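You operate a simulated robot arm through the tools that you are given. There is no shell and no other tool. Be economical: measure what you need, move in short steps, check, and stop when the job is done.

Carry out the task below with a simulated robot arm. There is one attempt and no reset: what you move stays moved.

TASK
Take the cap off the threaded stub, grease its centre hole and cap it again.
Fine: stand the cap on the trolley top meanwhile; yellow brush back in its cup before the cap goes on. Set down upright: yellow brush. A coat counts when it lies all over at full strength: go over it till it gets no stronger.

Only the result counts: the job must be done as asked and must still hold three seconds after the hand-in. Knocking over, shifting, dropping, spilling or breaking anything else fails it. A push-on lid holds only when it is set on centred and level and pressed home; a screw cap is set on level and turned clockwise until tight.

THE ROBOT
A 6-joint arm with a two-finger parallel gripper, fixed in place. Base frame: the origin is at the foot of the arm, x ahead of it, y to its left, z up; the work surface is at about z = 985. Lengths are in mm, angles in degrees, forces in N, time in s.
With the tool pointing down near the work surface it reaches from about 180 to 620 mm from the base axis. Its first joint turns from -66.0 to 66.0 degrees. Payload 2.7 kg.
The tool frame sits at the grasp point between the pads (the TCP): z along the fingers, y along the line on which they close. The tips reach 23 mm beyond it. The gripper opens to 94 mm. The fingers are 38 mm wide and 10 mm thick; the gripper's body (54 by 96 mm) begins 39 mm behind the TCP.
Orientation is told as [roll, pitch, yaw] about the base's x, y, z axes, in that order, counted from this pose: with the fingers straight down and closing along the base's y, the tool's x points along the base's -x, its y along +y and its z along -z.

THE INTERFACE
- The arm moves only by the tool drive_tool. Its argument "motion" is a list of rows, each a list of 2 entries, a list of its own where there are three numbers: the shift along the tool's x, y, z in units of 400 mm (1.0 is 400 mm), then the turn, a rotation vector about the tool's x, y, z in units of 180 degrees (1.0 is 180 degrees). In form: [[[x, y, z], [ax, ay, az]], ...]. A call has 1 to 12 rows; each row is the pose to reach, as a shift and turn from the pose commanded when the call began, along the tool's axes at that moment. "jaw" is the finger opening in cm, from 0 to 9.4, set as the call begins (left out, the last holds). A call with a number of a shift or a turn outside -1 to 1 is refused whole. A row lasts 0.2 s, in which the tool goes at most 50 mm and 8.6 degrees; a call with a longer step from one row to the next is refused whole, and so is a gripper value outside its range. A pose out of reach is approached as far as the arm can. The call stops where the force on the tool passes 40 N (or 10 N more than at its start, if that is more) or the arm is blocked; 0.2 s more then pass. Each finger travels about 45 mm/s and halts on what it meets, pressing with about 24 N; the grip force reading is that of the motor and also rises with nothing between the fingers. The clock runs only during rows and for 0.2 s after the last one: add rows that repeat a pose to give the fingers time. It gives the time, the measured TCP pose, the force on the tool (base axes), the opening and the grip force at its end, in the units of the frame above (readings bear some noise), with the torque about the TCP (base axes, N m) and any sound that the robot's microphone picked up.
- Cameras (640 x 400 px; columns grow to the right, rows downward): "scene" is fixed at [73, -424.9, 1418.2]; the picture's right is [0.82, -0.57, 0.00], its down [-0.25, -0.35, -0.90] and it looks along [0.52, 0.74, -0.43] (base axes); focal length 258 px, centre (320, 200). "wrist" rides on the gripper at [86, 16, -74] in the tool frame; the picture's right is [-0.18, 0.98, 0.00], its down [-0.58, -0.11, -0.81] and it looks along [-0.79, -0.15, 0.59] (tool axes); focal length 243 px, centre (320, 200). There is no depth. A picture from a camera that has moved, and an enlarged one, comes with that camera's place and axes in the base frame and with its lens.
- capture(camera): a new picture of that camera. It takes no simulated time.
- close_up(camera, box): a new picture of the part [left, top, right, bottom] of that camera's present view, enlarged. It takes no simulated time.
- close_job(): hands the job in; it is judged then, once.

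Work in short steps. Places have to be worked out from the pictures, the camera data and where the tool is seen: move nearer, look again, correct. Check each grasp and each placing, and mend what went wrong. You have 120 turns and 84 pictures in all, those below and enlarged ones among them. Open the gripper and draw the arm clear of the work before you hand the job in, unless the task says otherwise.

The tools are called after "Request:" as name(argument=value, ...) on one line, values as JSON. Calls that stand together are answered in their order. drive_tool: Moves the arm, as the interface text tells. Its arguments: {"type":"object","properties":{"motion":{"type":"array"},"jaw":{"type":"number"}},"required":["motion"]} The other tools are called the same way: capture (camera) takes a picture; close_up (camera, box) takes an enlarged picture of a part of a camera's view; close_job () hands the job in.

At the start:

```text
t: 0.0
tcp_pos: [275.2, 100.6, 1348.6]
ee_rot: [0.1, 0.0, 0.0]
contact_force: [0.6, 0.0, -0.3]
torque: [0.01, 0.03, 0.01]
grip_width: 93.9
gripper_force: 0.0
```

scene: 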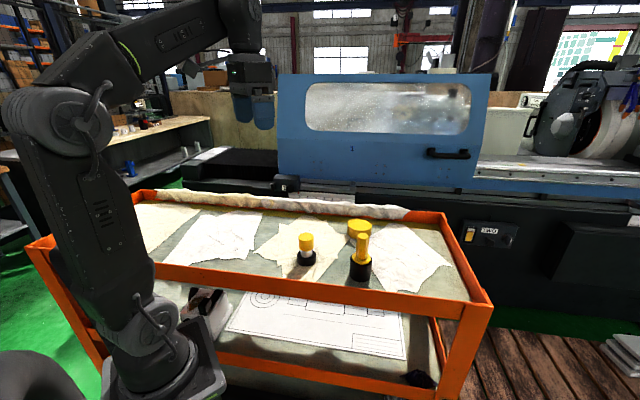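
wrist: 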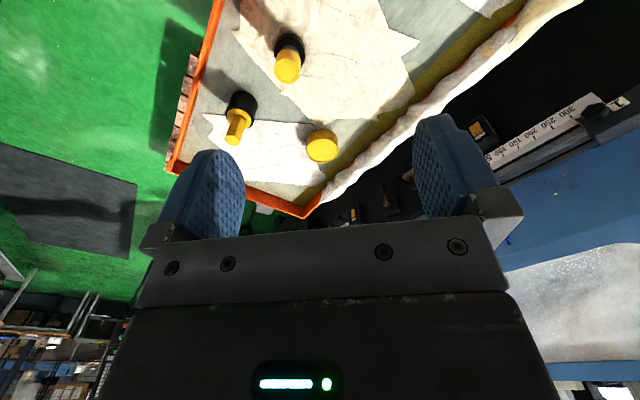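

I see a capped stub, a brush in a cup, and a yellow tin; I enlarge the views to measure them.

Request:
close_up(camera="scene", box=[260, 200, 420, 300])

Request:
close_up(camera="wrist", box=[200, 20, 360, 170])

```text
4.00 times, centred on (340, 250) of scene
camera zoom: at [73.0, -424.9, 1418.2], right [0.82, -0.57, 0.0], down [-0.25, -0.35, -0.9], along [0.52, 0.74, -0.43], focal length 1034 px, centre (240, 0)
```

zoom: 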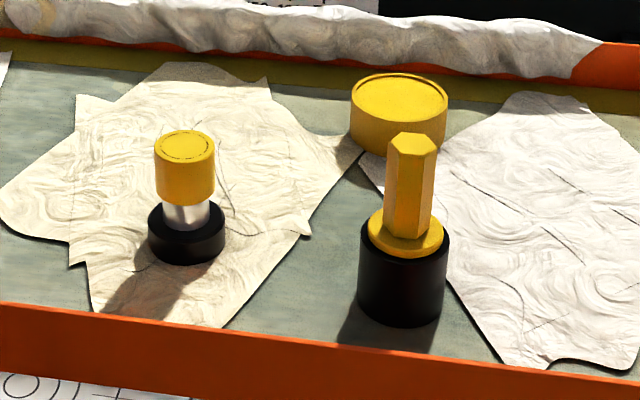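

```text
2.67 times, centred on (280, 95) of wrist
camera zoom: at [188.9, 117.3, 1424.2], right [0.18, 0.98, 0.0], down [0.58, -0.11, 0.81], along [0.79, -0.15, -0.59], focal length 647 px, centre (427, 480)
```

zoom: 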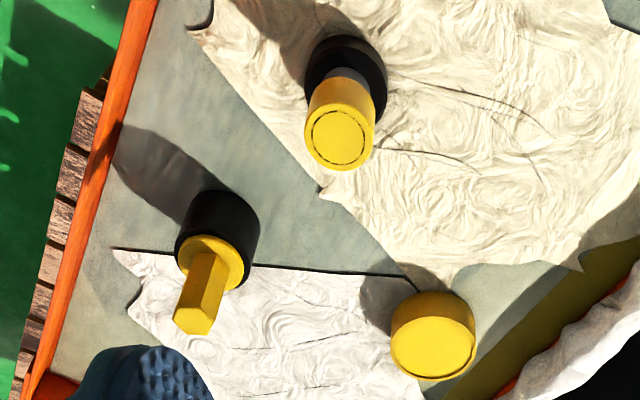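

Estimates: stub about (354, 37) with cap top near z 1064, brush handle about (432, -81) with its top near 1098, tin about (552, 57). I move above the stub for a better view.

Request:
drive_tool(motion=[[[-0.033, -0.027, 0.087], [0, 0, 0]], [[-0.065, -0.053, 0.173], [0, 0, 0]], [[-0.098, -0.08, 0.26], [0, 0, 0]], [[-0.13, -0.107, 0.347], [0, 0, 0]], [[-0.163, -0.133, 0.433], [0, 0, 0]], [[-0.195, -0.16, 0.52], [0, 0, 0]], [[-0.195, -0.16, 0.52], [0, 0, 0]]], jaw=9.4)

Request:
capture(camera="wrist")

Request:
capture(camera="scene")

```text
t: 1.6
tcp_pos: [352.2, 36.4, 1139.2]
ee_rot: [-0.1, 0.0, 0.1]
contact_force: [-0.2, -0.5, -0.4]
torque: [0.01, 0.03, -0.04]
grip_width: 94.0
gripper_force: 0.1
```

```text
79 pictures are left
camera wrist: at [265.8, 53.2, 1214.3], right [0.18, 0.98, 0.0], down [0.58, -0.11, 0.81], along [0.79, -0.15, -0.59], focal length 243 px, centre (320, 200)
```

wrist: 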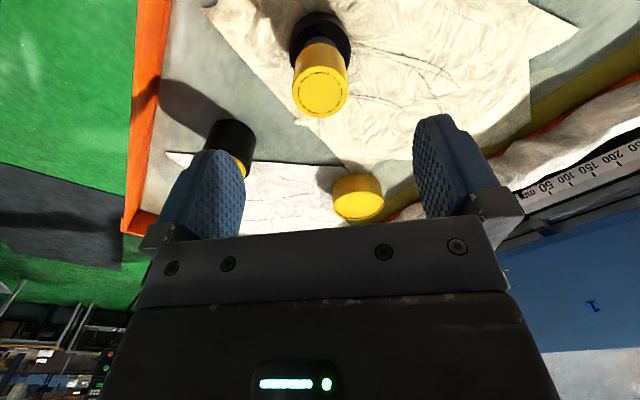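

```text
78 pictures are left
```

scene: 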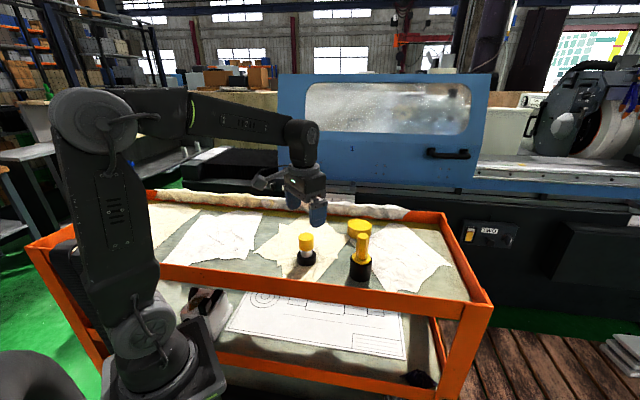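

The cap lies at about (350, 37). I descend to just above it and look again.

Request:
drive_tool(motion=[[[0.0, -0.001, 0.06], [0, 0, 0]], [[0.0, -0.001, 0.12], [0, 0, 0]], [[0.0, -0.001, 0.12], [0, 0, 0]]])

Request:
close_up(camera="wrist", box=[220, 0, 420, 160])

Request:
close_up(camera="scene", box=[260, 190, 420, 290])

```text
t: 2.4
tcp_pos: [350.2, 39.0, 1093.3]
ee_rot: [0.0, 0.0, -0.1]
contact_force: [0.2, -0.3, 0.6]
torque: [0.01, 0.02, -0.01]
grip_width: 94.1
gripper_force: 0.1
```

```text
2.50 times, centred on (320, 80) of wrist
camera zoom: at [264.0, 55.0, 1168.0], right [0.18, 0.98, 0.0], down [0.58, -0.11, 0.81], along [0.79, -0.15, -0.59], focal length 606 px, centre (320, 500)
```

zoom: 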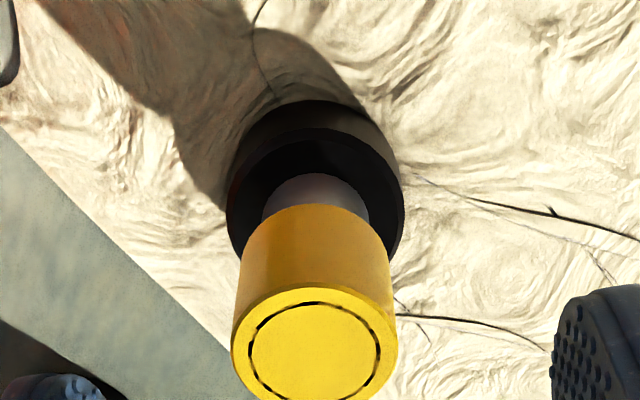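

```text
4.00 times, centred on (340, 240) of scene
camera zoom: at [73.0, -424.9, 1418.2], right [0.82, -0.57, 0.0], down [-0.25, -0.35, -0.9], along [0.52, 0.74, -0.43], focal length 1034 px, centre (240, 40)
```

zoom: 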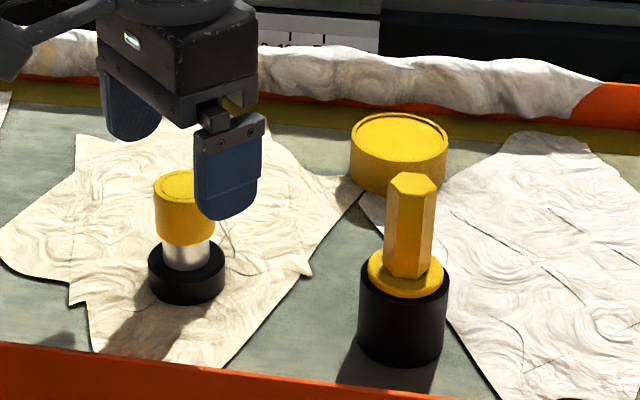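

The cap is within a millimetre or two of the tool axis. I descend to z about 1048 and close on the cap.

Request:
drive_tool(motion=[[[0.002, -0.001, 0.04], [0, 0, 0]], [[0.002, -0.001, 0.08], [0, 0, 0]], [[0.002, -0.001, 0.113], [0, 0, 0]], [[0.002, -0.001, 0.113], [0, 0, 0]]])

Request:
capture(camera="wrist")

```text
t: 3.4
tcp_pos: [351.0, 35.0, 1046.2]
ee_rot: [0.0, 0.1, 0.0]
contact_force: [0.6, -0.4, -0.2]
torque: [0.04, 0.0, 0.0]
grip_width: 94.1
gripper_force: 0.0
```

```text
75 pictures are left
camera wrist: at [264.6, 52.2, 1122.4], right [0.18, 0.98, 0.0], down [0.58, -0.11, 0.81], along [0.79, -0.15, -0.59], focal length 243 px, centre (320, 200)
```

wrist: 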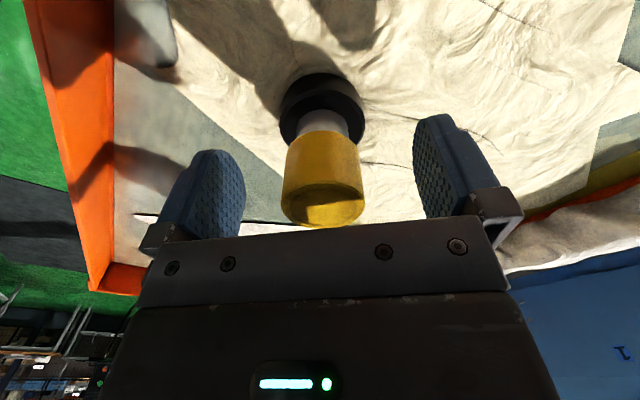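

Centred between the fingers; I close on the cap.

Request:
drive_tool(motion=[[[0, 0, 0], [0, 0, 0]], [[0, 0, 0], [0, 0, 0]], [[0, 0, 0], [0, 0, 0]], [[0, 0, 0], [0, 0, 0]], [[0, 0, 0], [0, 0, 0]], [[0, 0, 0], [0, 0, 0]]], jaw=2.5)

```text
t: 4.8
tcp_pos: [351.4, 36.2, 1046.8]
ee_rot: [-0.1, 0.0, 0.0]
contact_force: [-0.9, -0.3, -0.2]
torque: [0.04, 0.0, -0.02]
grip_width: 41.1
gripper_force: 24.1
```

Gripped with almost no side force. I turn counter-clockwise (about tool −z) a little to test.

Request:
drive_tool(motion=[[[0, 0, 0], [0, 0, -0.04]], [[0, 0, 0], [0, 0, -0.08]], [[0, 0, 0], [0, 0, -0.12]], [[0, 0, 0], [0, 0, -0.16]], [[0, 0, 0], [0, 0, -0.2]]])

```text
t: 6.0
tcp_pos: [351.9, 36.6, 1046.2]
ee_rot: [0.0, 0.0, 36.2]
contact_force: [-0.5, 0.0, 0.4]
torque: [-0.01, -0.02, -0.01]
grip_width: 41.3
gripper_force: 23.8
```

It turned with negligible torque; I turn further and watch for rise.

Request:
drive_tool(motion=[[[0, 0, 0], [0, 0, -0.045]], [[0, 0, 0], [0, 0, -0.09]], [[0, 0, 0], [0, 0, -0.135]], [[0, 0, 0], [0, 0, -0.18]], [[0, 0, 0], [0, 0, -0.225]], [[0, 0, 0], [0, 0, -0.27]], [[0, 0, 0], [0, 0, -0.315]], [[0, 0, 0], [0, 0, -0.36]], [[0, 0, 0], [0, 0, -0.405]]])

Request:
close_up(camera="scene", box=[260, 190, 420, 290])

```text
t: 8.0
tcp_pos: [352.2, 36.3, 1049.0]
ee_rot: [0.0, 0.0, 109.1]
contact_force: [0.9, -1.5, 0.4]
torque: [-0.02, -0.02, -0.02]
grip_width: 41.2
gripper_force: 24.4
```

```text
4.00 times, centred on (340, 240) of scene
camera zoom: at [73.0, -424.9, 1418.2], right [0.82, -0.57, 0.0], down [-0.25, -0.35, -0.9], along [0.52, 0.74, -0.43], focal length 1034 px, centre (240, 40)
```

zoom: 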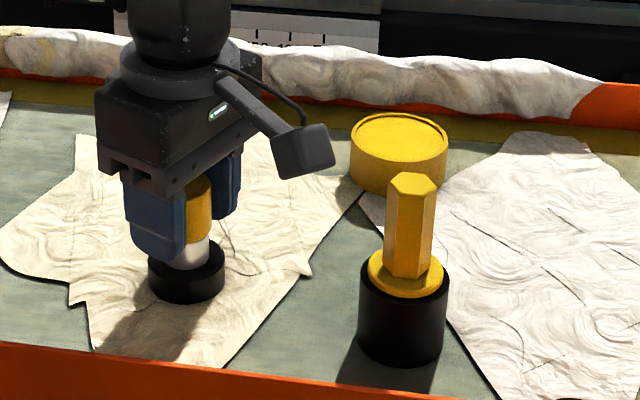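

Turning is smooth. I continue counter-clockwise.

Request:
drive_tool(motion=[[[0, 0, 0], [0, 0, -0.045]], [[0, 0, 0], [0, 0, -0.09]], [[0, 0, 0], [0, 0, -0.135]], [[0, 0, 0], [0, 0, -0.18]], [[0, 0, 0], [0, 0, -0.225]], [[0, 0, 0], [0, 0, -0.27]], [[0, 0, 0], [0, 0, -0.315]], [[0, 0, 0], [0, 0, -0.36]], [[0, 0, 0], [0, 0, -0.405]], [[0, 0, 0], [0, 0, -0.45]]])

```text
t: 10.2
tcp_pos: [348.5, 52.8, 1047.2]
ee_rot: [0.6, -0.1, -170.4]
contact_force: [-0.3, -0.7, 0.5]
torque: [0.0, 0.03, 0.03]
grip_width: 41.4
gripper_force: 24.5
out of reach, approached as far as the arm can: row 10
```

The last row was out of reach and the reading shows y displaced by 16 mm; I look before anything else.

Request:
close_up(camera="scene", box=[260, 190, 420, 290])

Request:
capture(camera="wrist")

```text
4.00 times, centred on (340, 240) of scene
camera zoom: at [72.9, -424.9, 1418.2], right [0.82, -0.57, 0.0], down [-0.25, -0.35, -0.9], along [0.52, 0.74, -0.43], focal length 1034 px, centre (240, 40)
```

zoom: 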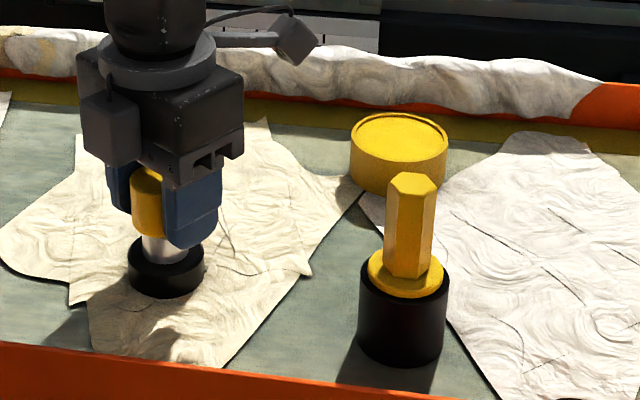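

```text
72 pictures are left
camera wrist: at [435.5, 52.2, 1122.8], right [-0.02, -1.0, 0.01], down [-0.59, 0.02, 0.8], along [-0.8, 0.01, -0.59], focal length 243 px, centre (320, 200)
```

wrist: 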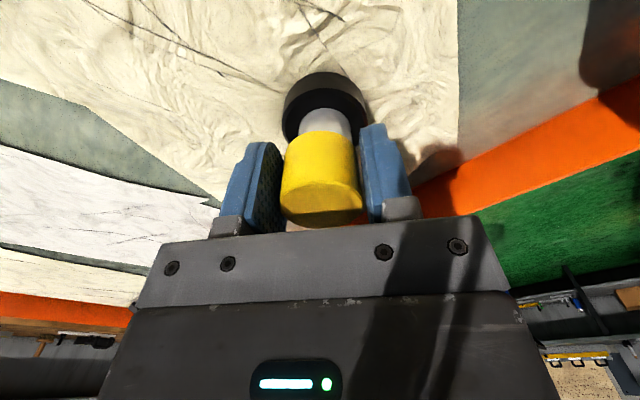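

The whole stub slid about 16 mm with the gripper, so it is freestanding. I rotate back within reach, which should slide it back to its original place, and then check.

Request:
drive_tool(motion=[[[0, 0, 0], [0, 0, 0.02]], [[0, 0, 0], [0, 0, 0.04]], [[0, 0, 0], [0, 0, 0.06]], [[0, 0, 0], [0, 0, 0.08]], [[0, 0, 0], [0, 0, 0.08]]])

Request:
close_up(camera="scene", box=[260, 190, 420, 290])

```text
t: 11.4
tcp_pos: [348.2, 52.2, 1046.9]
ee_rot: [0.0, 0.1, 175.5]
contact_force: [1.6, 1.9, 6.4]
torque: [-0.06, 0.01, -0.02]
grip_width: 41.1
gripper_force: 24.0
```

```text
4.00 times, centred on (340, 240) of scene
camera zoom: at [73.0, -424.8, 1418.2], right [0.82, -0.57, 0.0], down [-0.25, -0.35, -0.9], along [0.52, 0.74, -0.43], focal length 1034 px, centre (240, 40)
```

zoom: 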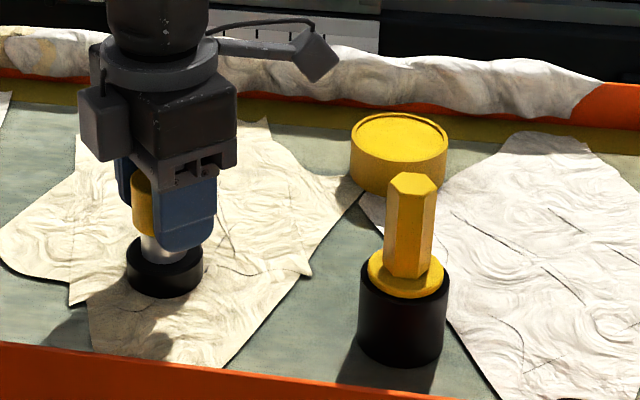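

The stub still sits at y≈52 upright in the grip. I slide it back to its original spot.

Request:
drive_tool(motion=[[[0.003, 0.01, 0], [0, 0, 0]], [[0.006, 0.02, 0], [0, 0, 0]], [[0.009, 0.03, 0], [0, 0, 0]], [[0.012, 0.039, 0], [0, 0, 0]], [[0.012, 0.039, 0], [0, 0, 0]]])

Request:
close_up(camera="scene", box=[260, 190, 420, 290])

```text
t: 12.6
tcp_pos: [352.1, 38.0, 1047.7]
ee_rot: [0.0, 0.1, 175.5]
contact_force: [-0.6, 3.0, 3.2]
torque: [0.06, 0.0, 0.02]
grip_width: 41.2
gripper_force: 24.4
```

```text
4.00 times, centred on (340, 240) of scene
camera zoom: at [72.9, -424.8, 1418.2], right [0.82, -0.57, 0.0], down [-0.25, -0.35, -0.9], along [0.52, 0.74, -0.43], focal length 1034 px, centre (240, 40)
```

zoom: 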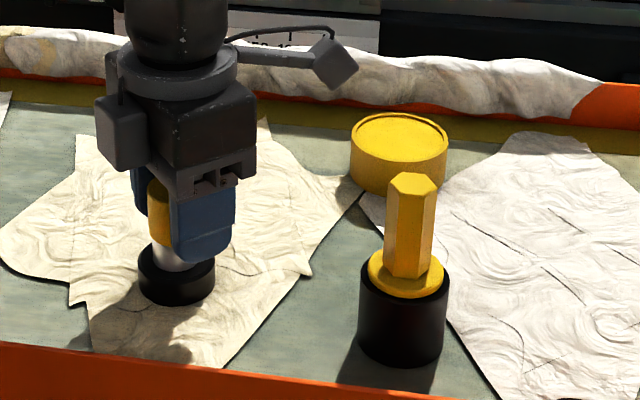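

The base is still about 6 mm off its first place. I open the fingers and look at how it stands.

Request:
drive_tool(motion=[[[0, 0, 0], [0, 0, 0]], [[0, 0, 0], [0, 0, 0]], [[0, 0, 0], [0, 0, 0]]], jaw=7.5)

Request:
close_up(camera="scene", box=[260, 190, 420, 290])

Request:
capture(camera="wrist")

```text
t: 13.4
tcp_pos: [351.2, 37.0, 1048.2]
ee_rot: [0.0, 0.0, 175.5]
contact_force: [0.2, 0.0, 1.6]
torque: [-0.02, 0.02, 0.01]
grip_width: 75.1
gripper_force: 0.1
```

```text
4.00 times, centred on (340, 240) of scene
camera zoom: at [73.0, -424.9, 1418.2], right [0.82, -0.57, 0.0], down [-0.25, -0.35, -0.9], along [0.52, 0.74, -0.43], focal length 1034 px, centre (240, 40)
```

zoom: 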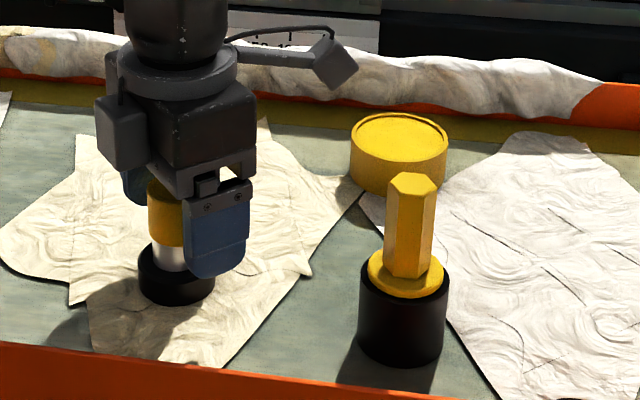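

```text
68 pictures are left
camera wrist: at [436.4, 14.8, 1122.4], right [-0.26, -0.97, 0.0], down [-0.57, 0.15, 0.81], along [-0.78, 0.21, -0.59], focal length 243 px, centre (320, 200)
```

wrist: 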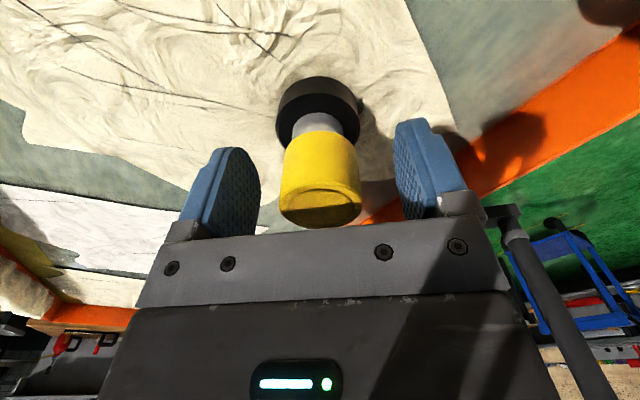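

The stub stands upright, and I now zoom in to see whether the cap has risen relative to the base.

Request:
close_up(camera="wrist", box=[260, 60, 380, 240])

Request:
close_up(camera="scene", box=[284, 225, 324, 270])

```text
2.22 times, centred on (320, 150) of wrist
camera zoom: at [436.4, 14.8, 1122.4], right [-0.26, -0.97, 0.0], down [-0.57, 0.15, 0.81], along [-0.78, 0.21, -0.59], focal length 539 px, centre (320, 311)
```

zoom: 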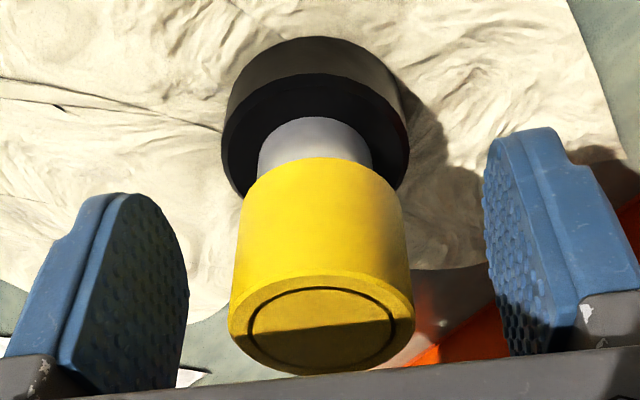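

```text
8.89 times, centred on (304, 248) of scene
camera zoom: at [73.0, -424.9, 1418.2], right [0.82, -0.57, 0.0], down [-0.25, -0.35, -0.9], along [0.52, 0.74, -0.43], focal length 2297 px, centre (462, -222)
```

zoom: 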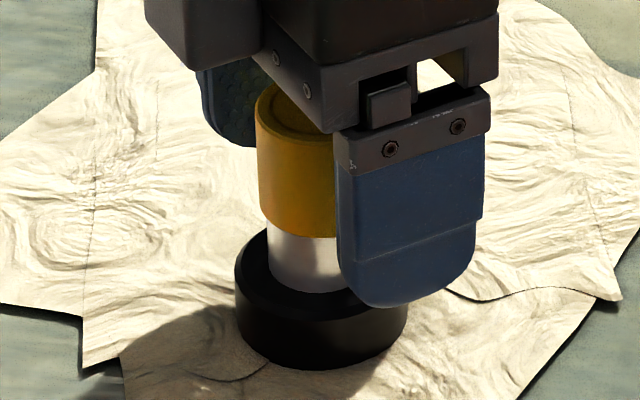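

Dimensions suggest the stub simply slid about (−6, +2) and may have spun as a whole. I'll rotate (open) to yaw 90 at x≈355 and squeeze gently there to centre the stub in x again.

Request:
drive_tool(motion=[[[0.002, 0, 0.003], [0, 0, 0.0432]], [[0.004, 0, 0.006], [0, 0, 0.0864]], [[0.0087, -0.001, 0.009], [0, 0, 0.1296]], [[0.0087, -0.001, 0.012], [0, 0, 0.1728]], [[0.0087, -0.001, 0.015], [0, 0, 0.216]], [[0.0087, -0.001, 0.015], [0, 0, 0.2592]], [[0.0087, -0.001, 0.015], [0, 0, 0.3024]], [[0.0087, -0.001, 0.015], [0, 0, 0.3456]], [[0.0087, -0.001, 0.015], [0, 0, 0.3888]], [[0.0087, -0.001, 0.015], [0, 0, 0.432]], [[0.0087, -0.001, 0.015], [0, 0, 0.475]]])

Request:
capture(camera="wrist")

```text
t: 15.8
tcp_pos: [355.5, 37.2, 1040.9]
ee_rot: [0.0, -0.1, 89.9]
contact_force: [-0.5, -0.5, -0.2]
torque: [-0.01, 0.04, 0.0]
grip_width: 75.0
gripper_force: 0.0
```

```text
65 pictures are left
camera wrist: at [337.8, -49.1, 1116.3], right [-0.98, 0.19, 0.0], down [0.11, 0.58, 0.81], along [0.15, 0.79, -0.59], focal length 243 px, centre (320, 200)
```

wrist: 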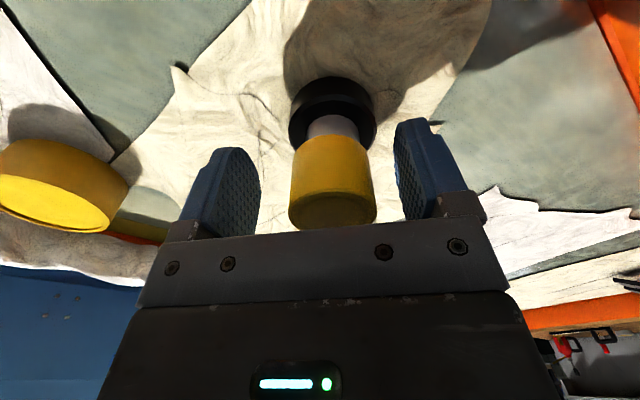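

The cap sits about 5 mm to −x, as judged. I close in stages to nudge it gently.

Request:
drive_tool(motion=[[[0, 0, 0], [0, 0, 0]], [[0, 0, 0], [0, 0, 0]], [[0, 0, 0], [0, 0, 0]]], jaw=4.9)

Request:
drive_tool(motion=[[[0, 0, 0], [0, 0, 0]]], jaw=4.5)

Request:
drive_tool(motion=[[[0, 0, 0], [0, 0, 0]], [[0, 0, 0], [0, 0, 0]]], jaw=3.5)

Request:
close_up(camera="scene", box=[260, 190, 420, 290])

```text
t: 16.6
tcp_pos: [354.0, 37.4, 1040.5]
ee_rot: [0.0, 0.0, 89.9]
contact_force: [-1.2, -0.8, 0.6]
torque: [-0.01, 0.0, 0.02]
grip_width: 49.9
gripper_force: 1.2
```

```text
t: 17.0
tcp_pos: [355.1, 35.5, 1041.5]
ee_rot: [0.0, 0.0, 90.0]
contact_force: [-1.0, 0.6, 0.2]
torque: [-0.01, 0.0, 0.02]
grip_width: 45.3
gripper_force: 0.3
```

```text
t: 17.6
tcp_pos: [353.4, 36.4, 1041.4]
ee_rot: [0.1, 0.1, 90.0]
contact_force: [-1.6, -0.6, -0.3]
torque: [0.0, -0.01, 0.02]
grip_width: 41.5
gripper_force: 24.0
```

```text
4.00 times, centred on (340, 240) of scene
camera zoom: at [72.9, -424.9, 1418.2], right [0.82, -0.57, 0.0], down [-0.25, -0.35, -0.9], along [0.52, 0.74, -0.43], focal length 1034 px, centre (240, 40)
```

zoom: 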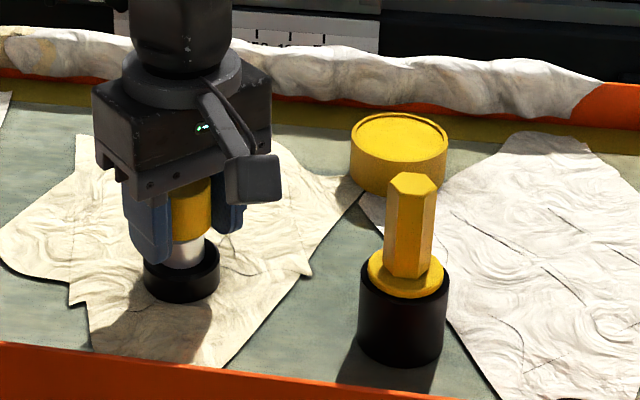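

x is re-centred; the base still needs about (+1, −4.4). I drag it that way, open, and rotate to yaw 0.

Request:
drive_tool(motion=[[[0.004, -0.001, 0], [0, 0, 0]], [[0.008, -0.002, 0], [0, 0, 0]], [[0.011, -0.0025, 0], [0, 0, 0]], [[0.011, -0.0025, 0], [0, 0, 0]]])

Request:
drive_tool(motion=[[[0, 0, 0], [0, 0, 0]], [[0, 0, 0], [0, 0, 0]], [[0, 0, 0], [0, 0, 0]]], jaw=7.5)

Request:
close_up(camera="scene", box=[260, 190, 420, 290])

Request:
drive_tool(motion=[[[-0.011, 0, 0], [0, 0, 0.045]], [[-0.011, 0, 0], [0, 0, 0.09]], [[-0.011, 0, 0], [0, 0, 0.135]], [[-0.011, 0, 0], [0, 0, 0.18]], [[-0.011, 0, 0], [0, 0, 0.225]], [[-0.011, 0, 0], [0, 0, 0.27]], [[-0.011, 0, 0], [0, 0, 0.315]], [[-0.011, 0, 0], [0, 0, 0.36]], [[-0.011, 0, 0], [0, 0, 0.405]], [[-0.011, 0, 0], [0, 0, 0.45]], [[-0.011, 0, 0], [0, 0, 0.495]]])

Request:
close_up(camera="wrist", box=[160, 60, 480, 260])

```text
t: 18.6
tcp_pos: [355.6, 32.8, 1041.5]
ee_rot: [0.0, 0.0, 89.9]
contact_force: [-2.4, 1.5, 2.1]
torque: [0.03, 0.04, 0.01]
grip_width: 41.4
gripper_force: 23.7
```

```text
t: 19.4
tcp_pos: [356.0, 32.3, 1040.9]
ee_rot: [0.0, 0.1, 90.0]
contact_force: [0.8, 0.4, -0.3]
torque: [-0.03, 0.01, 0.01]
grip_width: 75.0
gripper_force: 0.0
```

```text
4.00 times, centred on (340, 240) of scene
camera zoom: at [73.0, -424.9, 1418.2], right [0.82, -0.57, 0.0], down [-0.25, -0.35, -0.9], along [0.52, 0.74, -0.43], focal length 1034 px, centre (240, 40)
```

zoom: 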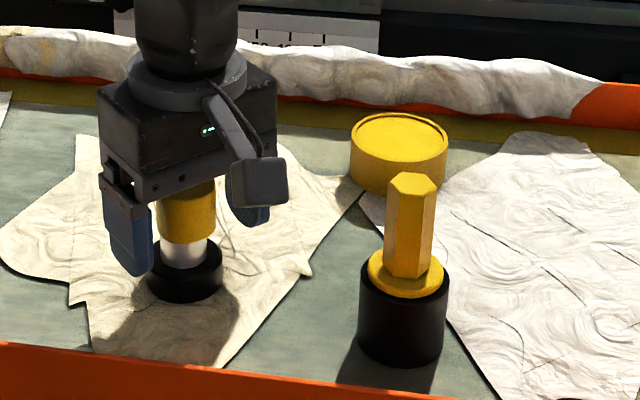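

```text
t: 21.8
tcp_pos: [356.9, 36.6, 1042.3]
ee_rot: [0.0, 0.0, 0.7]
contact_force: [-0.5, -0.4, 0.0]
torque: [-0.01, 0.01, -0.02]
grip_width: 75.2
gripper_force: 0.1
```

```text
2.00 times, centred on (320, 160) of wrist
camera zoom: at [269.6, 52.5, 1116.8], right [0.17, 0.99, 0.0], down [0.58, -0.1, 0.81], along [0.79, -0.14, -0.59], focal length 485 px, centre (320, 280)
```

zoom: 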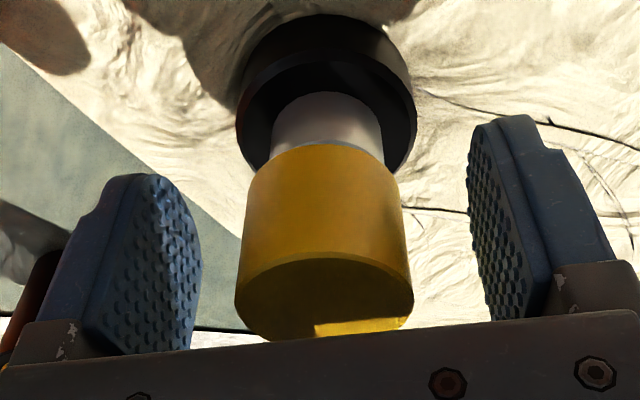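

The stub is within about 3 mm of its original spot. I shift 3.5 mm to −y, close to centre it there, then open.

Request:
drive_tool(motion=[[[0, -0.0088, 0], [0, 0, 0]], [[0, -0.0088, 0], [0, 0, 0]], [[0, -0.0088, 0], [0, 0, 0]]], jaw=4.9)

Request:
drive_tool(motion=[[[0, 0, 0], [0, 0, 0]], [[0, 0, 0], [0, 0, 0]], [[0, 0, 0], [0, 0, 0]]], jaw=3.5)

Request:
drive_tool(motion=[[[0, 0, 0], [0, 0, 0]], [[0, 0, 0], [0, 0, 0]], [[0, 0, 0], [0, 0, 0]]], jaw=7.5)

Request:
close_up(camera="scene", box=[260, 190, 420, 290])

Request:
drive_tool(motion=[[[0, 0, 0], [0, 0, 0.045]], [[0, 0, 0], [0, 0, 0.09]], [[0, 0, 0], [0, 0, 0.135]], [[0, 0, 0], [0, 0, 0.18]], [[0, 0, 0], [0, 0, 0.225]], [[0, 0, 0], [0, 0, 0.27]], [[0, 0, 0], [0, 0, 0.315]], [[0, 0, 0], [0, 0, 0.36]], [[0, 0, 0], [0, 0, 0.405]], [[0, 0, 0], [0, 0, 0.45]], [[0, 0, 0], [0, 0, 0.495]]])

```text
t: 22.6
tcp_pos: [356.6, 33.8, 1041.7]
ee_rot: [0.0, 0.0, 0.9]
contact_force: [-0.3, 0.5, -0.2]
torque: [0.02, 0.0, 0.02]
grip_width: 49.2
gripper_force: 0.3
```

```text
t: 23.4
tcp_pos: [354.9, 33.5, 1041.2]
ee_rot: [0.0, 0.0, 0.9]
contact_force: [1.0, 0.2, 0.5]
torque: [-0.02, 0.04, -0.02]
grip_width: 41.5
gripper_force: 24.0
```

```text
t: 24.2
tcp_pos: [356.2, 33.5, 1041.3]
ee_rot: [0.0, 0.0, 0.9]
contact_force: [0.7, -0.4, 0.7]
torque: [0.04, 0.01, 0.03]
grip_width: 75.0
gripper_force: 0.0
```

```text
4.00 times, centred on (340, 240) of scene
camera zoom: at [73.0, -424.9, 1418.2], right [0.82, -0.57, 0.0], down [-0.25, -0.35, -0.9], along [0.52, 0.74, -0.43], focal length 1034 px, centre (240, 40)
```

zoom: 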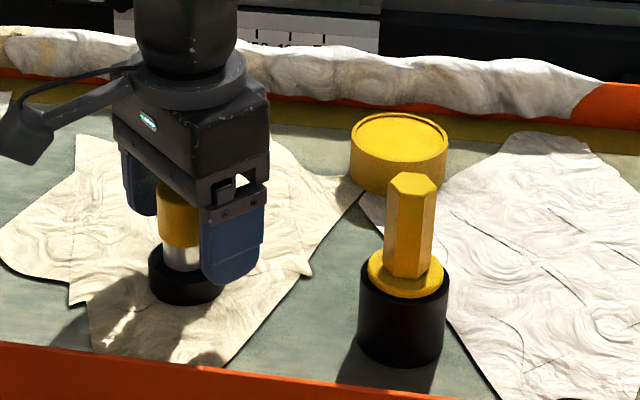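

```text
t: 26.6
tcp_pos: [354.7, 32.1, 1042.3]
ee_rot: [-0.1, 0.0, -88.4]
contact_force: [-0.3, 0.6, -0.3]
torque: [-0.01, 0.01, -0.03]
grip_width: 75.0
gripper_force: 0.0
```

Position restored (base edges 148…, bottom 304 as at first). Now at yaw −88 I grip and press down a little to load the base.

Request:
drive_tool(motion=[[[0, 0, 0], [0, 0, 0]], [[0, 0, 0], [0, 0, 0]], [[0, 0, 0], [0, 0, 0]], [[0, 0, 0], [0, 0, 0]]], jaw=2.5)

Request:
drive_tool(motion=[[[0, 0, 0.0025], [0, 0, 0]], [[0, 0, 0.005], [0, 0, 0]]])

```text
t: 27.6
tcp_pos: [355.4, 32.9, 1042.4]
ee_rot: [0.0, 0.0, -88.2]
contact_force: [-0.9, 0.4, -1.2]
torque: [-0.01, 0.01, 0.02]
grip_width: 41.1
gripper_force: 24.1
```

```text
t: 28.2
tcp_pos: [355.8, 33.1, 1041.9]
ee_rot: [0.0, 0.1, -88.1]
contact_force: [-6.3, 2.3, 14.0]
torque: [0.08, 0.0, 0.05]
grip_width: 41.7
gripper_force: 23.9
```

Pressing gives 14 N. I turn 40° counter-clockwise under this load and watch torque and Fz.

Request:
drive_tool(motion=[[[0, 0, 0], [0, 0, -0.045]], [[0, 0, 0], [0, 0, -0.09]], [[0, 0, 0], [0, 0, -0.135]], [[0, 0, 0], [0, 0, -0.18]], [[0, 0, 0], [0, 0, -0.225]]])

Request:
drive_tool(motion=[[[0, 0, 0], [0, 0, -0.045]], [[0, 0, 0], [0, 0, -0.09]], [[0, 0, 0], [0, 0, -0.135]], [[0, 0, 0], [0, 0, -0.18]], [[0, 0, 0], [0, 0, -0.225]]])

```text
t: 29.4
tcp_pos: [354.4, 33.0, 1039.6]
ee_rot: [-0.1, 0.0, -47.5]
contact_force: [0.4, 1.9, 14.6]
torque: [0.03, 0.01, 0.0]
grip_width: 41.3
gripper_force: 23.9
```

```text
t: 30.6
tcp_pos: [356.6, 32.8, 1038.1]
ee_rot: [-0.1, 0.0, -7.0]
contact_force: [0.4, 2.9, 10.1]
torque: [0.01, 0.01, -0.08]
grip_width: 41.4
gripper_force: 23.6
```

Fz stays around 10–14 N; I keep turning and then look for cap rise.

Request:
drive_tool(motion=[[[0, 0, 0], [0, 0, -0.045]], [[0, 0, 0], [0, 0, -0.09]], [[0, 0, 0], [0, 0, -0.135]], [[0, 0, 0], [0, 0, -0.18]], [[0, 0, 0], [0, 0, -0.225]], [[0, 0, 0], [0, 0, -0.27]], [[0, 0, 0], [0, 0, -0.315]], [[0, 0, 0], [0, 0, -0.36]], [[0, 0, 0], [0, 0, -0.405]], [[0, 0, 0], [0, 0, -0.45]], [[0, 0, 0], [0, 0, -0.495]]])

Request:
close_up(camera="scene", box=[284, 225, 324, 270])

Request:
close_up(camera="wrist", box=[220, 60, 420, 240])

```text
t: 33.0
tcp_pos: [356.9, 34.1, 1040.1]
ee_rot: [0.0, 0.0, 82.0]
contact_force: [-2.0, 1.4, 0.2]
torque: [0.01, -0.02, -0.02]
grip_width: 41.1
gripper_force: 24.3
```

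```text
8.89 times, centred on (304, 248) of scene
camera zoom: at [72.9, -424.9, 1418.2], right [0.82, -0.57, 0.0], down [-0.25, -0.35, -0.9], along [0.52, 0.74, -0.43], focal length 2297 px, centre (462, -222)
```

zoom: 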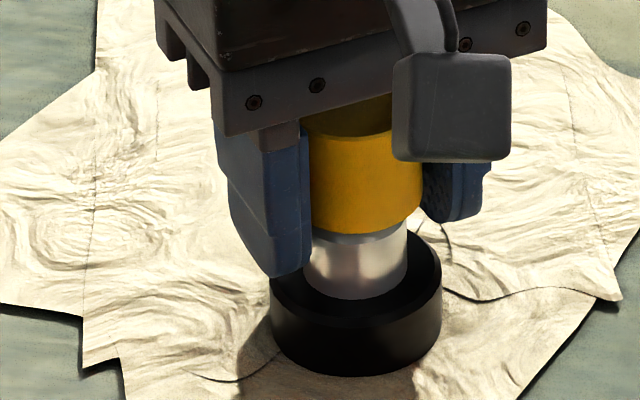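

```text
2.22 times, centred on (320, 150) of wrist
camera zoom: at [328.3, -49.3, 1115.0], right [-0.95, 0.32, 0.0], down [0.19, 0.56, 0.81], along [0.26, 0.76, -0.59], focal length 539 px, centre (320, 311)
```

zoom: 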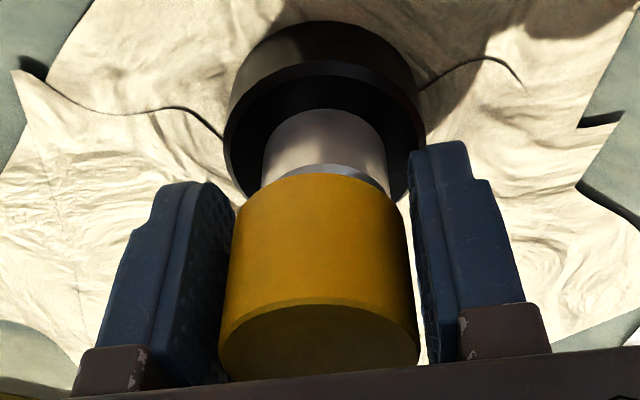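

The cap has now risen about 3 mm, showing a neck below it: it is unscrewing. I continue to yaw ~165.

Request:
drive_tool(motion=[[[0, 0, 0], [0, 0, -0.045]], [[0, 0, 0], [0, 0, -0.09]], [[0, 0, 0], [0, 0, -0.135]], [[0, 0, 0], [0, 0, -0.18]], [[0, 0, 0], [0, 0, -0.225]], [[0, 0, 0], [0, 0, -0.27]], [[0, 0, 0], [0, 0, -0.315]], [[0, 0, 0], [0, 0, -0.36]], [[0, 0, 0], [0, 0, -0.405]], [[0, 0, 0], [0, 0, -0.45]]])

Request:
close_up(camera="scene", box=[284, 225, 324, 270])

```text
t: 35.2
tcp_pos: [356.8, 33.0, 1039.2]
ee_rot: [0.0, 0.0, 163.1]
contact_force: [-1.0, 0.3, -0.6]
torque: [0.0, 0.03, 0.01]
grip_width: 41.1
gripper_force: 24.6
```

```text
8.89 times, centred on (304, 248) of scene
camera zoom: at [72.9, -424.9, 1418.2], right [0.82, -0.57, 0.0], down [-0.25, -0.35, -0.9], along [0.52, 0.74, -0.43], focal length 2297 px, centre (462, -222)
```

zoom: 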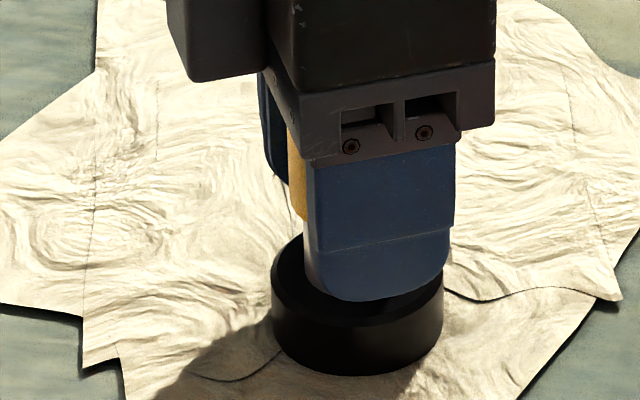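

I test whether the cap is free with a 6 mm lift and look.

Request:
drive_tool(motion=[[[0, 0, -0.005], [0, 0, 0]], [[0, 0, -0.01], [0, 0, 0]], [[0, 0, -0.015], [0, 0, 0]]])

Request:
close_up(camera="scene", box=[284, 225, 324, 270])

```text
t: 36.0
tcp_pos: [356.0, 32.6, 1045.0]
ee_rot: [0.0, 0.0, 162.9]
contact_force: [0.3, 0.1, 0.0]
torque: [0.01, -0.02, 0.01]
grip_width: 41.3
gripper_force: 23.6
```

```text
8.89 times, centred on (304, 248) of scene
camera zoom: at [73.0, -424.9, 1418.2], right [0.82, -0.57, 0.0], down [-0.25, -0.35, -0.9], along [0.52, 0.74, -0.43], focal length 2297 px, centre (462, -222)
```

zoom: 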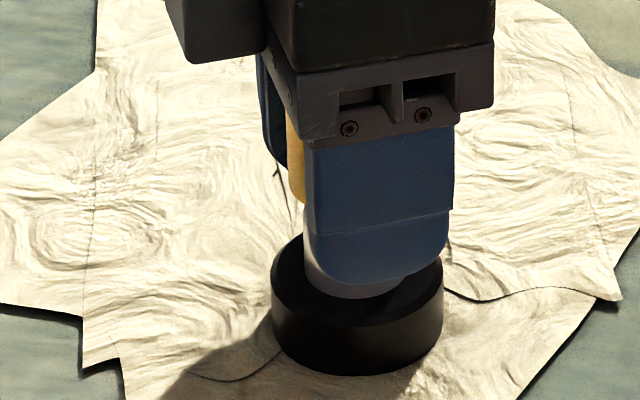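

The cap is free with the base unmoved. The fingertips hang well below the cap rim, so I set it back down loosely, open, raise the grip 20 mm, and regrip.

Request:
drive_tool(motion=[[[0, 0, 0.005], [0, 0, 0]], [[0, 0, 0.01], [0, 0, 0]], [[0, 0, 0.014], [0, 0, 0]], [[0, 0, 0.014], [0, 0, 0]]])

Request:
drive_tool(motion=[[[0, 0, 0], [0, 0, 0]], [[0, 0, 0], [0, 0, 0]], [[0, 0, -0.02], [0, 0, 0]], [[0, 0, -0.045], [0, 0, 0]], [[0, 0, -0.045], [0, 0, 0]]], jaw=6.5)

Request:
close_up(camera="wrist", box=[160, 60, 480, 260])

Request:
close_up(camera="scene", box=[284, 225, 324, 270])

```text
t: 37.0
tcp_pos: [355.8, 33.9, 1039.8]
ee_rot: [0.0, 0.0, 162.9]
contact_force: [-2.4, -1.2, 0.4]
torque: [0.0, 0.0, 0.01]
grip_width: 41.2
gripper_force: 23.5
```

```text
t: 38.2
tcp_pos: [356.7, 33.2, 1056.8]
ee_rot: [-0.1, -0.1, 162.9]
contact_force: [0.2, -0.5, -0.1]
torque: [0.02, -0.01, -0.05]
grip_width: 64.9
gripper_force: 0.1
```

```text
2.00 times, centred on (320, 160) of wrist
camera zoom: at [434.7, -6.9, 1132.8], right [-0.46, -0.89, 0.0], down [-0.52, 0.28, 0.81], along [-0.71, 0.37, -0.59], focal length 485 px, centre (320, 280)
```

zoom: 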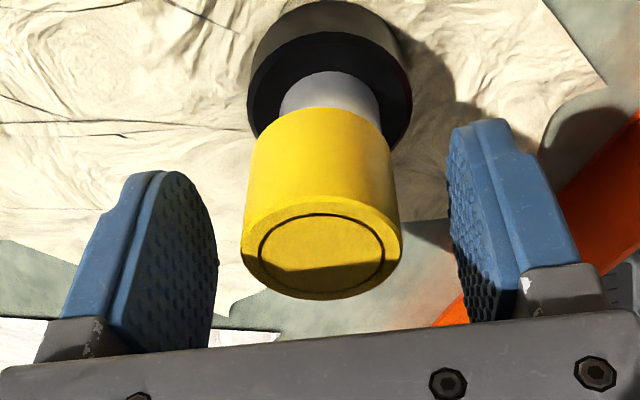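

```text
8.89 times, centred on (304, 248) of scene
camera zoom: at [73.0, -424.9, 1418.2], right [0.82, -0.57, 0.0], down [-0.25, -0.35, -0.9], along [0.52, 0.74, -0.43], focal length 2297 px, centre (462, -222)
```

zoom: 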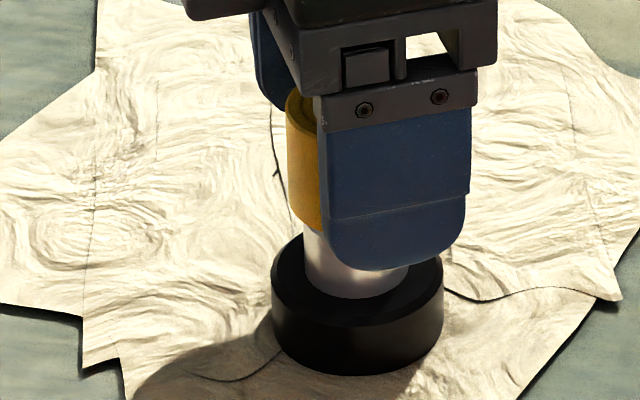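

The cap sits level. I grip it here and lift slowly.

Request:
drive_tool(motion=[[[0, 0, 0], [0, 0, 0]], [[0, 0, 0], [0, 0, 0]], [[0, 0, 0], [0, 0, 0]], [[0, 0, 0], [0, 0, 0]]], jaw=2.5)

Request:
drive_tool(motion=[[[0, 0, -0.005], [0, 0, 0]], [[0, 0, -0.01], [0, 0, 0]], [[0, 0, -0.015], [0, 0, 0]], [[0, 0, -0.03], [0, 0, 0]], [[0, 0, -0.05], [0, 0, 0]]])

Request:
close_up(camera="scene", box=[260, 190, 420, 290])

```text
t: 39.2
tcp_pos: [356.6, 33.3, 1057.3]
ee_rot: [0.0, 0.0, 162.9]
contact_force: [-0.9, -1.8, 1.4]
torque: [0.0, 0.06, -0.01]
grip_width: 41.2
gripper_force: 23.8
```

```text
t: 40.4
tcp_pos: [355.9, 32.0, 1077.8]
ee_rot: [-0.1, 0.0, 162.9]
contact_force: [0.9, 0.6, -0.2]
torque: [-0.01, 0.04, 0.01]
grip_width: 41.3
gripper_force: 24.2
```

```text
4.00 times, centred on (340, 240) of scene
camera zoom: at [73.0, -424.9, 1418.2], right [0.82, -0.57, 0.0], down [-0.25, -0.35, -0.9], along [0.52, 0.74, -0.43], focal length 1034 px, centre (240, 40)
```

zoom: 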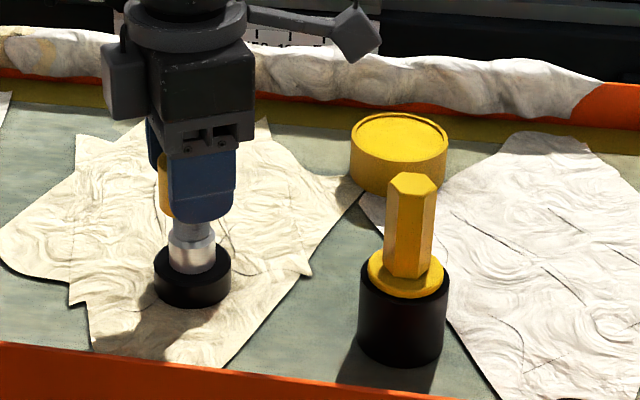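

The cap is off, exposing the threaded neck. I raise it and carry it to about (335, 140), a clear part of the top.

Request:
drive_tool(motion=[[[0, 0, -0.08], [0, 0, 0]], [[0, 0, -0.1125], [0, 0, 0]], [[-0.032, -0.06, -0.1125], [0, 0, 0]], [[-0.064, -0.12, -0.1125], [0, 0, 0]], [[-0.097, -0.18, -0.1125], [0, 0, 0]], [[-0.129, -0.24, -0.1125], [0, 0, 0]], [[-0.129, -0.24, -0.04], [0, 0, 0]], [[-0.129, -0.24, 0.03], [0, 0, 0]], [[-0.129, -0.24, 0.09], [0, 0, 0]], [[-0.129, -0.24, 0.09], [0, 0, 0]]])

Request:
capture(camera="scene")

Request:
capture(camera="wrist")

```text
t: 42.6
tcp_pos: [334.4, 139.4, 1041.7]
ee_rot: [0.0, 0.0, 162.9]
contact_force: [0.0, 0.0, -0.1]
torque: [-0.01, -0.03, -0.01]
grip_width: 40.6
gripper_force: 24.0
```

```text
53 pictures are left
```

scene: 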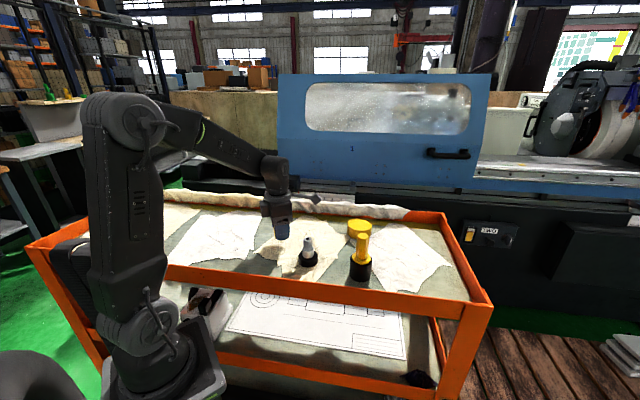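

```text
52 pictures are left
camera wrist: at [412.2, 98.8, 1117.1], right [-0.47, -0.89, 0.0], down [-0.52, 0.28, 0.81], along [-0.71, 0.37, -0.59], focal length 243 px, centre (320, 200)
```

wrist: 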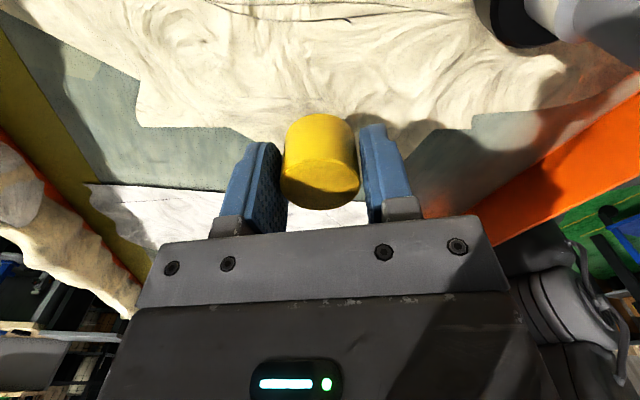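

Descend toward the top: contact is expected at TCP about 1008–1011, so I go to 1014 and then creep.

Request:
drive_tool(motion=[[[0, 0, 0.035], [0, 0, 0]], [[0, 0, 0.06], [0, 0, 0]], [[0, 0, 0.069], [0, 0, 0]], [[0, 0, 0.069], [0, 0, 0]]])

Request:
drive_tool(motion=[[[0, 0, 0.0025], [0, 0, 0]], [[0, 0, 0.005], [0, 0, 0]]])

Request:
drive_tool(motion=[[[0, 0, 0.0025], [0, 0, 0]], [[0, 0, 0.004], [0, 0, 0]]])

```text
t: 43.6
tcp_pos: [335.0, 138.6, 1014.7]
ee_rot: [0.0, 0.0, 162.8]
contact_force: [0.0, -0.4, -0.3]
torque: [-0.05, -0.05, 0.02]
grip_width: 41.1
gripper_force: 24.3
```

```text
t: 44.2
tcp_pos: [334.4, 138.0, 1013.4]
ee_rot: [-0.1, 0.1, 163.0]
contact_force: [-2.4, -2.8, 19.1]
torque: [-0.18, 0.36, 0.05]
grip_width: 40.8
gripper_force: 23.5
```

```text
t: 44.8
tcp_pos: [334.2, 138.8, 1010.2]
ee_rot: [-0.2, 0.3, 162.8]
contact_force: [1.4, -5.5, 20.3]
torque: [-0.22, 0.05, 0.04]
grip_width: 41.0
gripper_force: 23.9
```

Contact at about TCP 1013: the cap is standing on the top. I open and rise.

Request:
drive_tool(motion=[[[0, 0, -0.004], [0, 0, 0]], [[0, 0, -0.004], [0, 0, 0]], [[0, 0, -0.004], [0, 0, 0]], [[0, 0, -0.04], [0, 0, 0]], [[0, 0, -0.12], [0, 0, 0]], [[0, 0, -0.24], [0, 0, 0]], [[0, 0, -0.3], [0, 0, 0]]], jaw=6.8)

Request:
close_up(camera="scene", box=[260, 190, 420, 290])

Request:
capture(camera="wrist")

```text
t: 46.4
tcp_pos: [331.7, 139.7, 1132.3]
ee_rot: [0.0, 0.0, 162.9]
contact_force: [0.9, -0.1, -0.2]
torque: [0.02, -0.01, 0.03]
grip_width: 68.0
gripper_force: 0.0
```

```text
4.00 times, centred on (340, 240) of scene
camera zoom: at [73.0, -424.9, 1418.2], right [0.82, -0.57, 0.0], down [-0.25, -0.35, -0.9], along [0.52, 0.74, -0.43], focal length 1034 px, centre (240, 40)
```

zoom: 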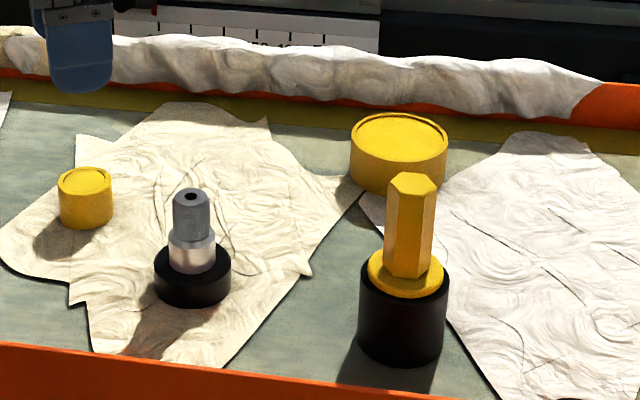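

```text
50 pictures are left
camera wrist: at [410.2, 99.7, 1206.9], right [-0.46, -0.89, 0.0], down [-0.52, 0.27, 0.81], along [-0.71, 0.37, -0.59], focal length 243 px, centre (320, 200)
```

wrist: 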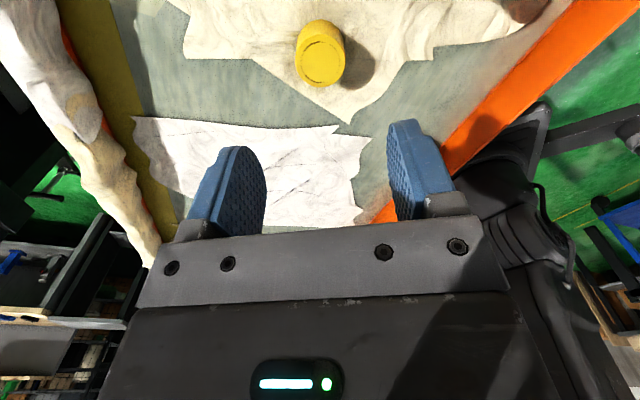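

The cap stands safely and the centre hole is visible in the stub's end. Now I zoom on the brush handle to see its hex orientation.

Request:
close_up(camera="scene", box=[340, 215, 390, 285])

Request:
close_up(camera="scene", box=[294, 232, 320, 250])

```text
5.71 times, centred on (365, 250) of scene
camera zoom: at [73.0, -424.9, 1418.2], right [0.82, -0.57, 0.0], down [-0.25, -0.35, -0.9], along [0.52, 0.74, -0.43], focal length 1477 px, centre (63, -86)
```

zoom: 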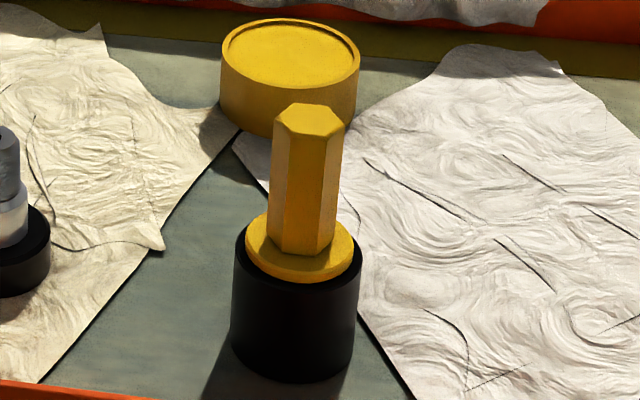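

```text
16.00 times, centred on (307, 241) of scene
camera zoom: at [73.0, -424.9, 1418.2], right [0.82, -0.57, 0.0], down [-0.25, -0.35, -0.9], along [0.52, 0.74, -0.43], focal length 4135 px, centre (528, -456)
```

zoom: 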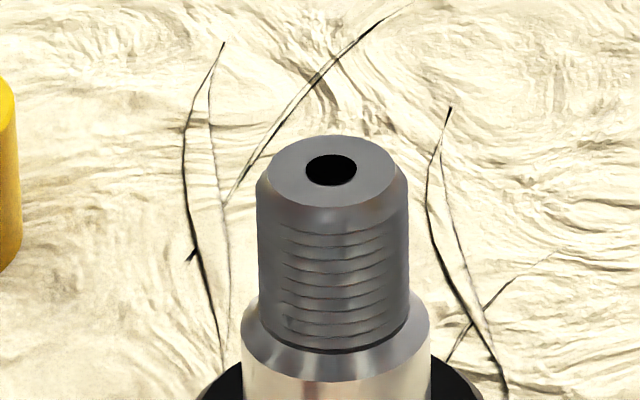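

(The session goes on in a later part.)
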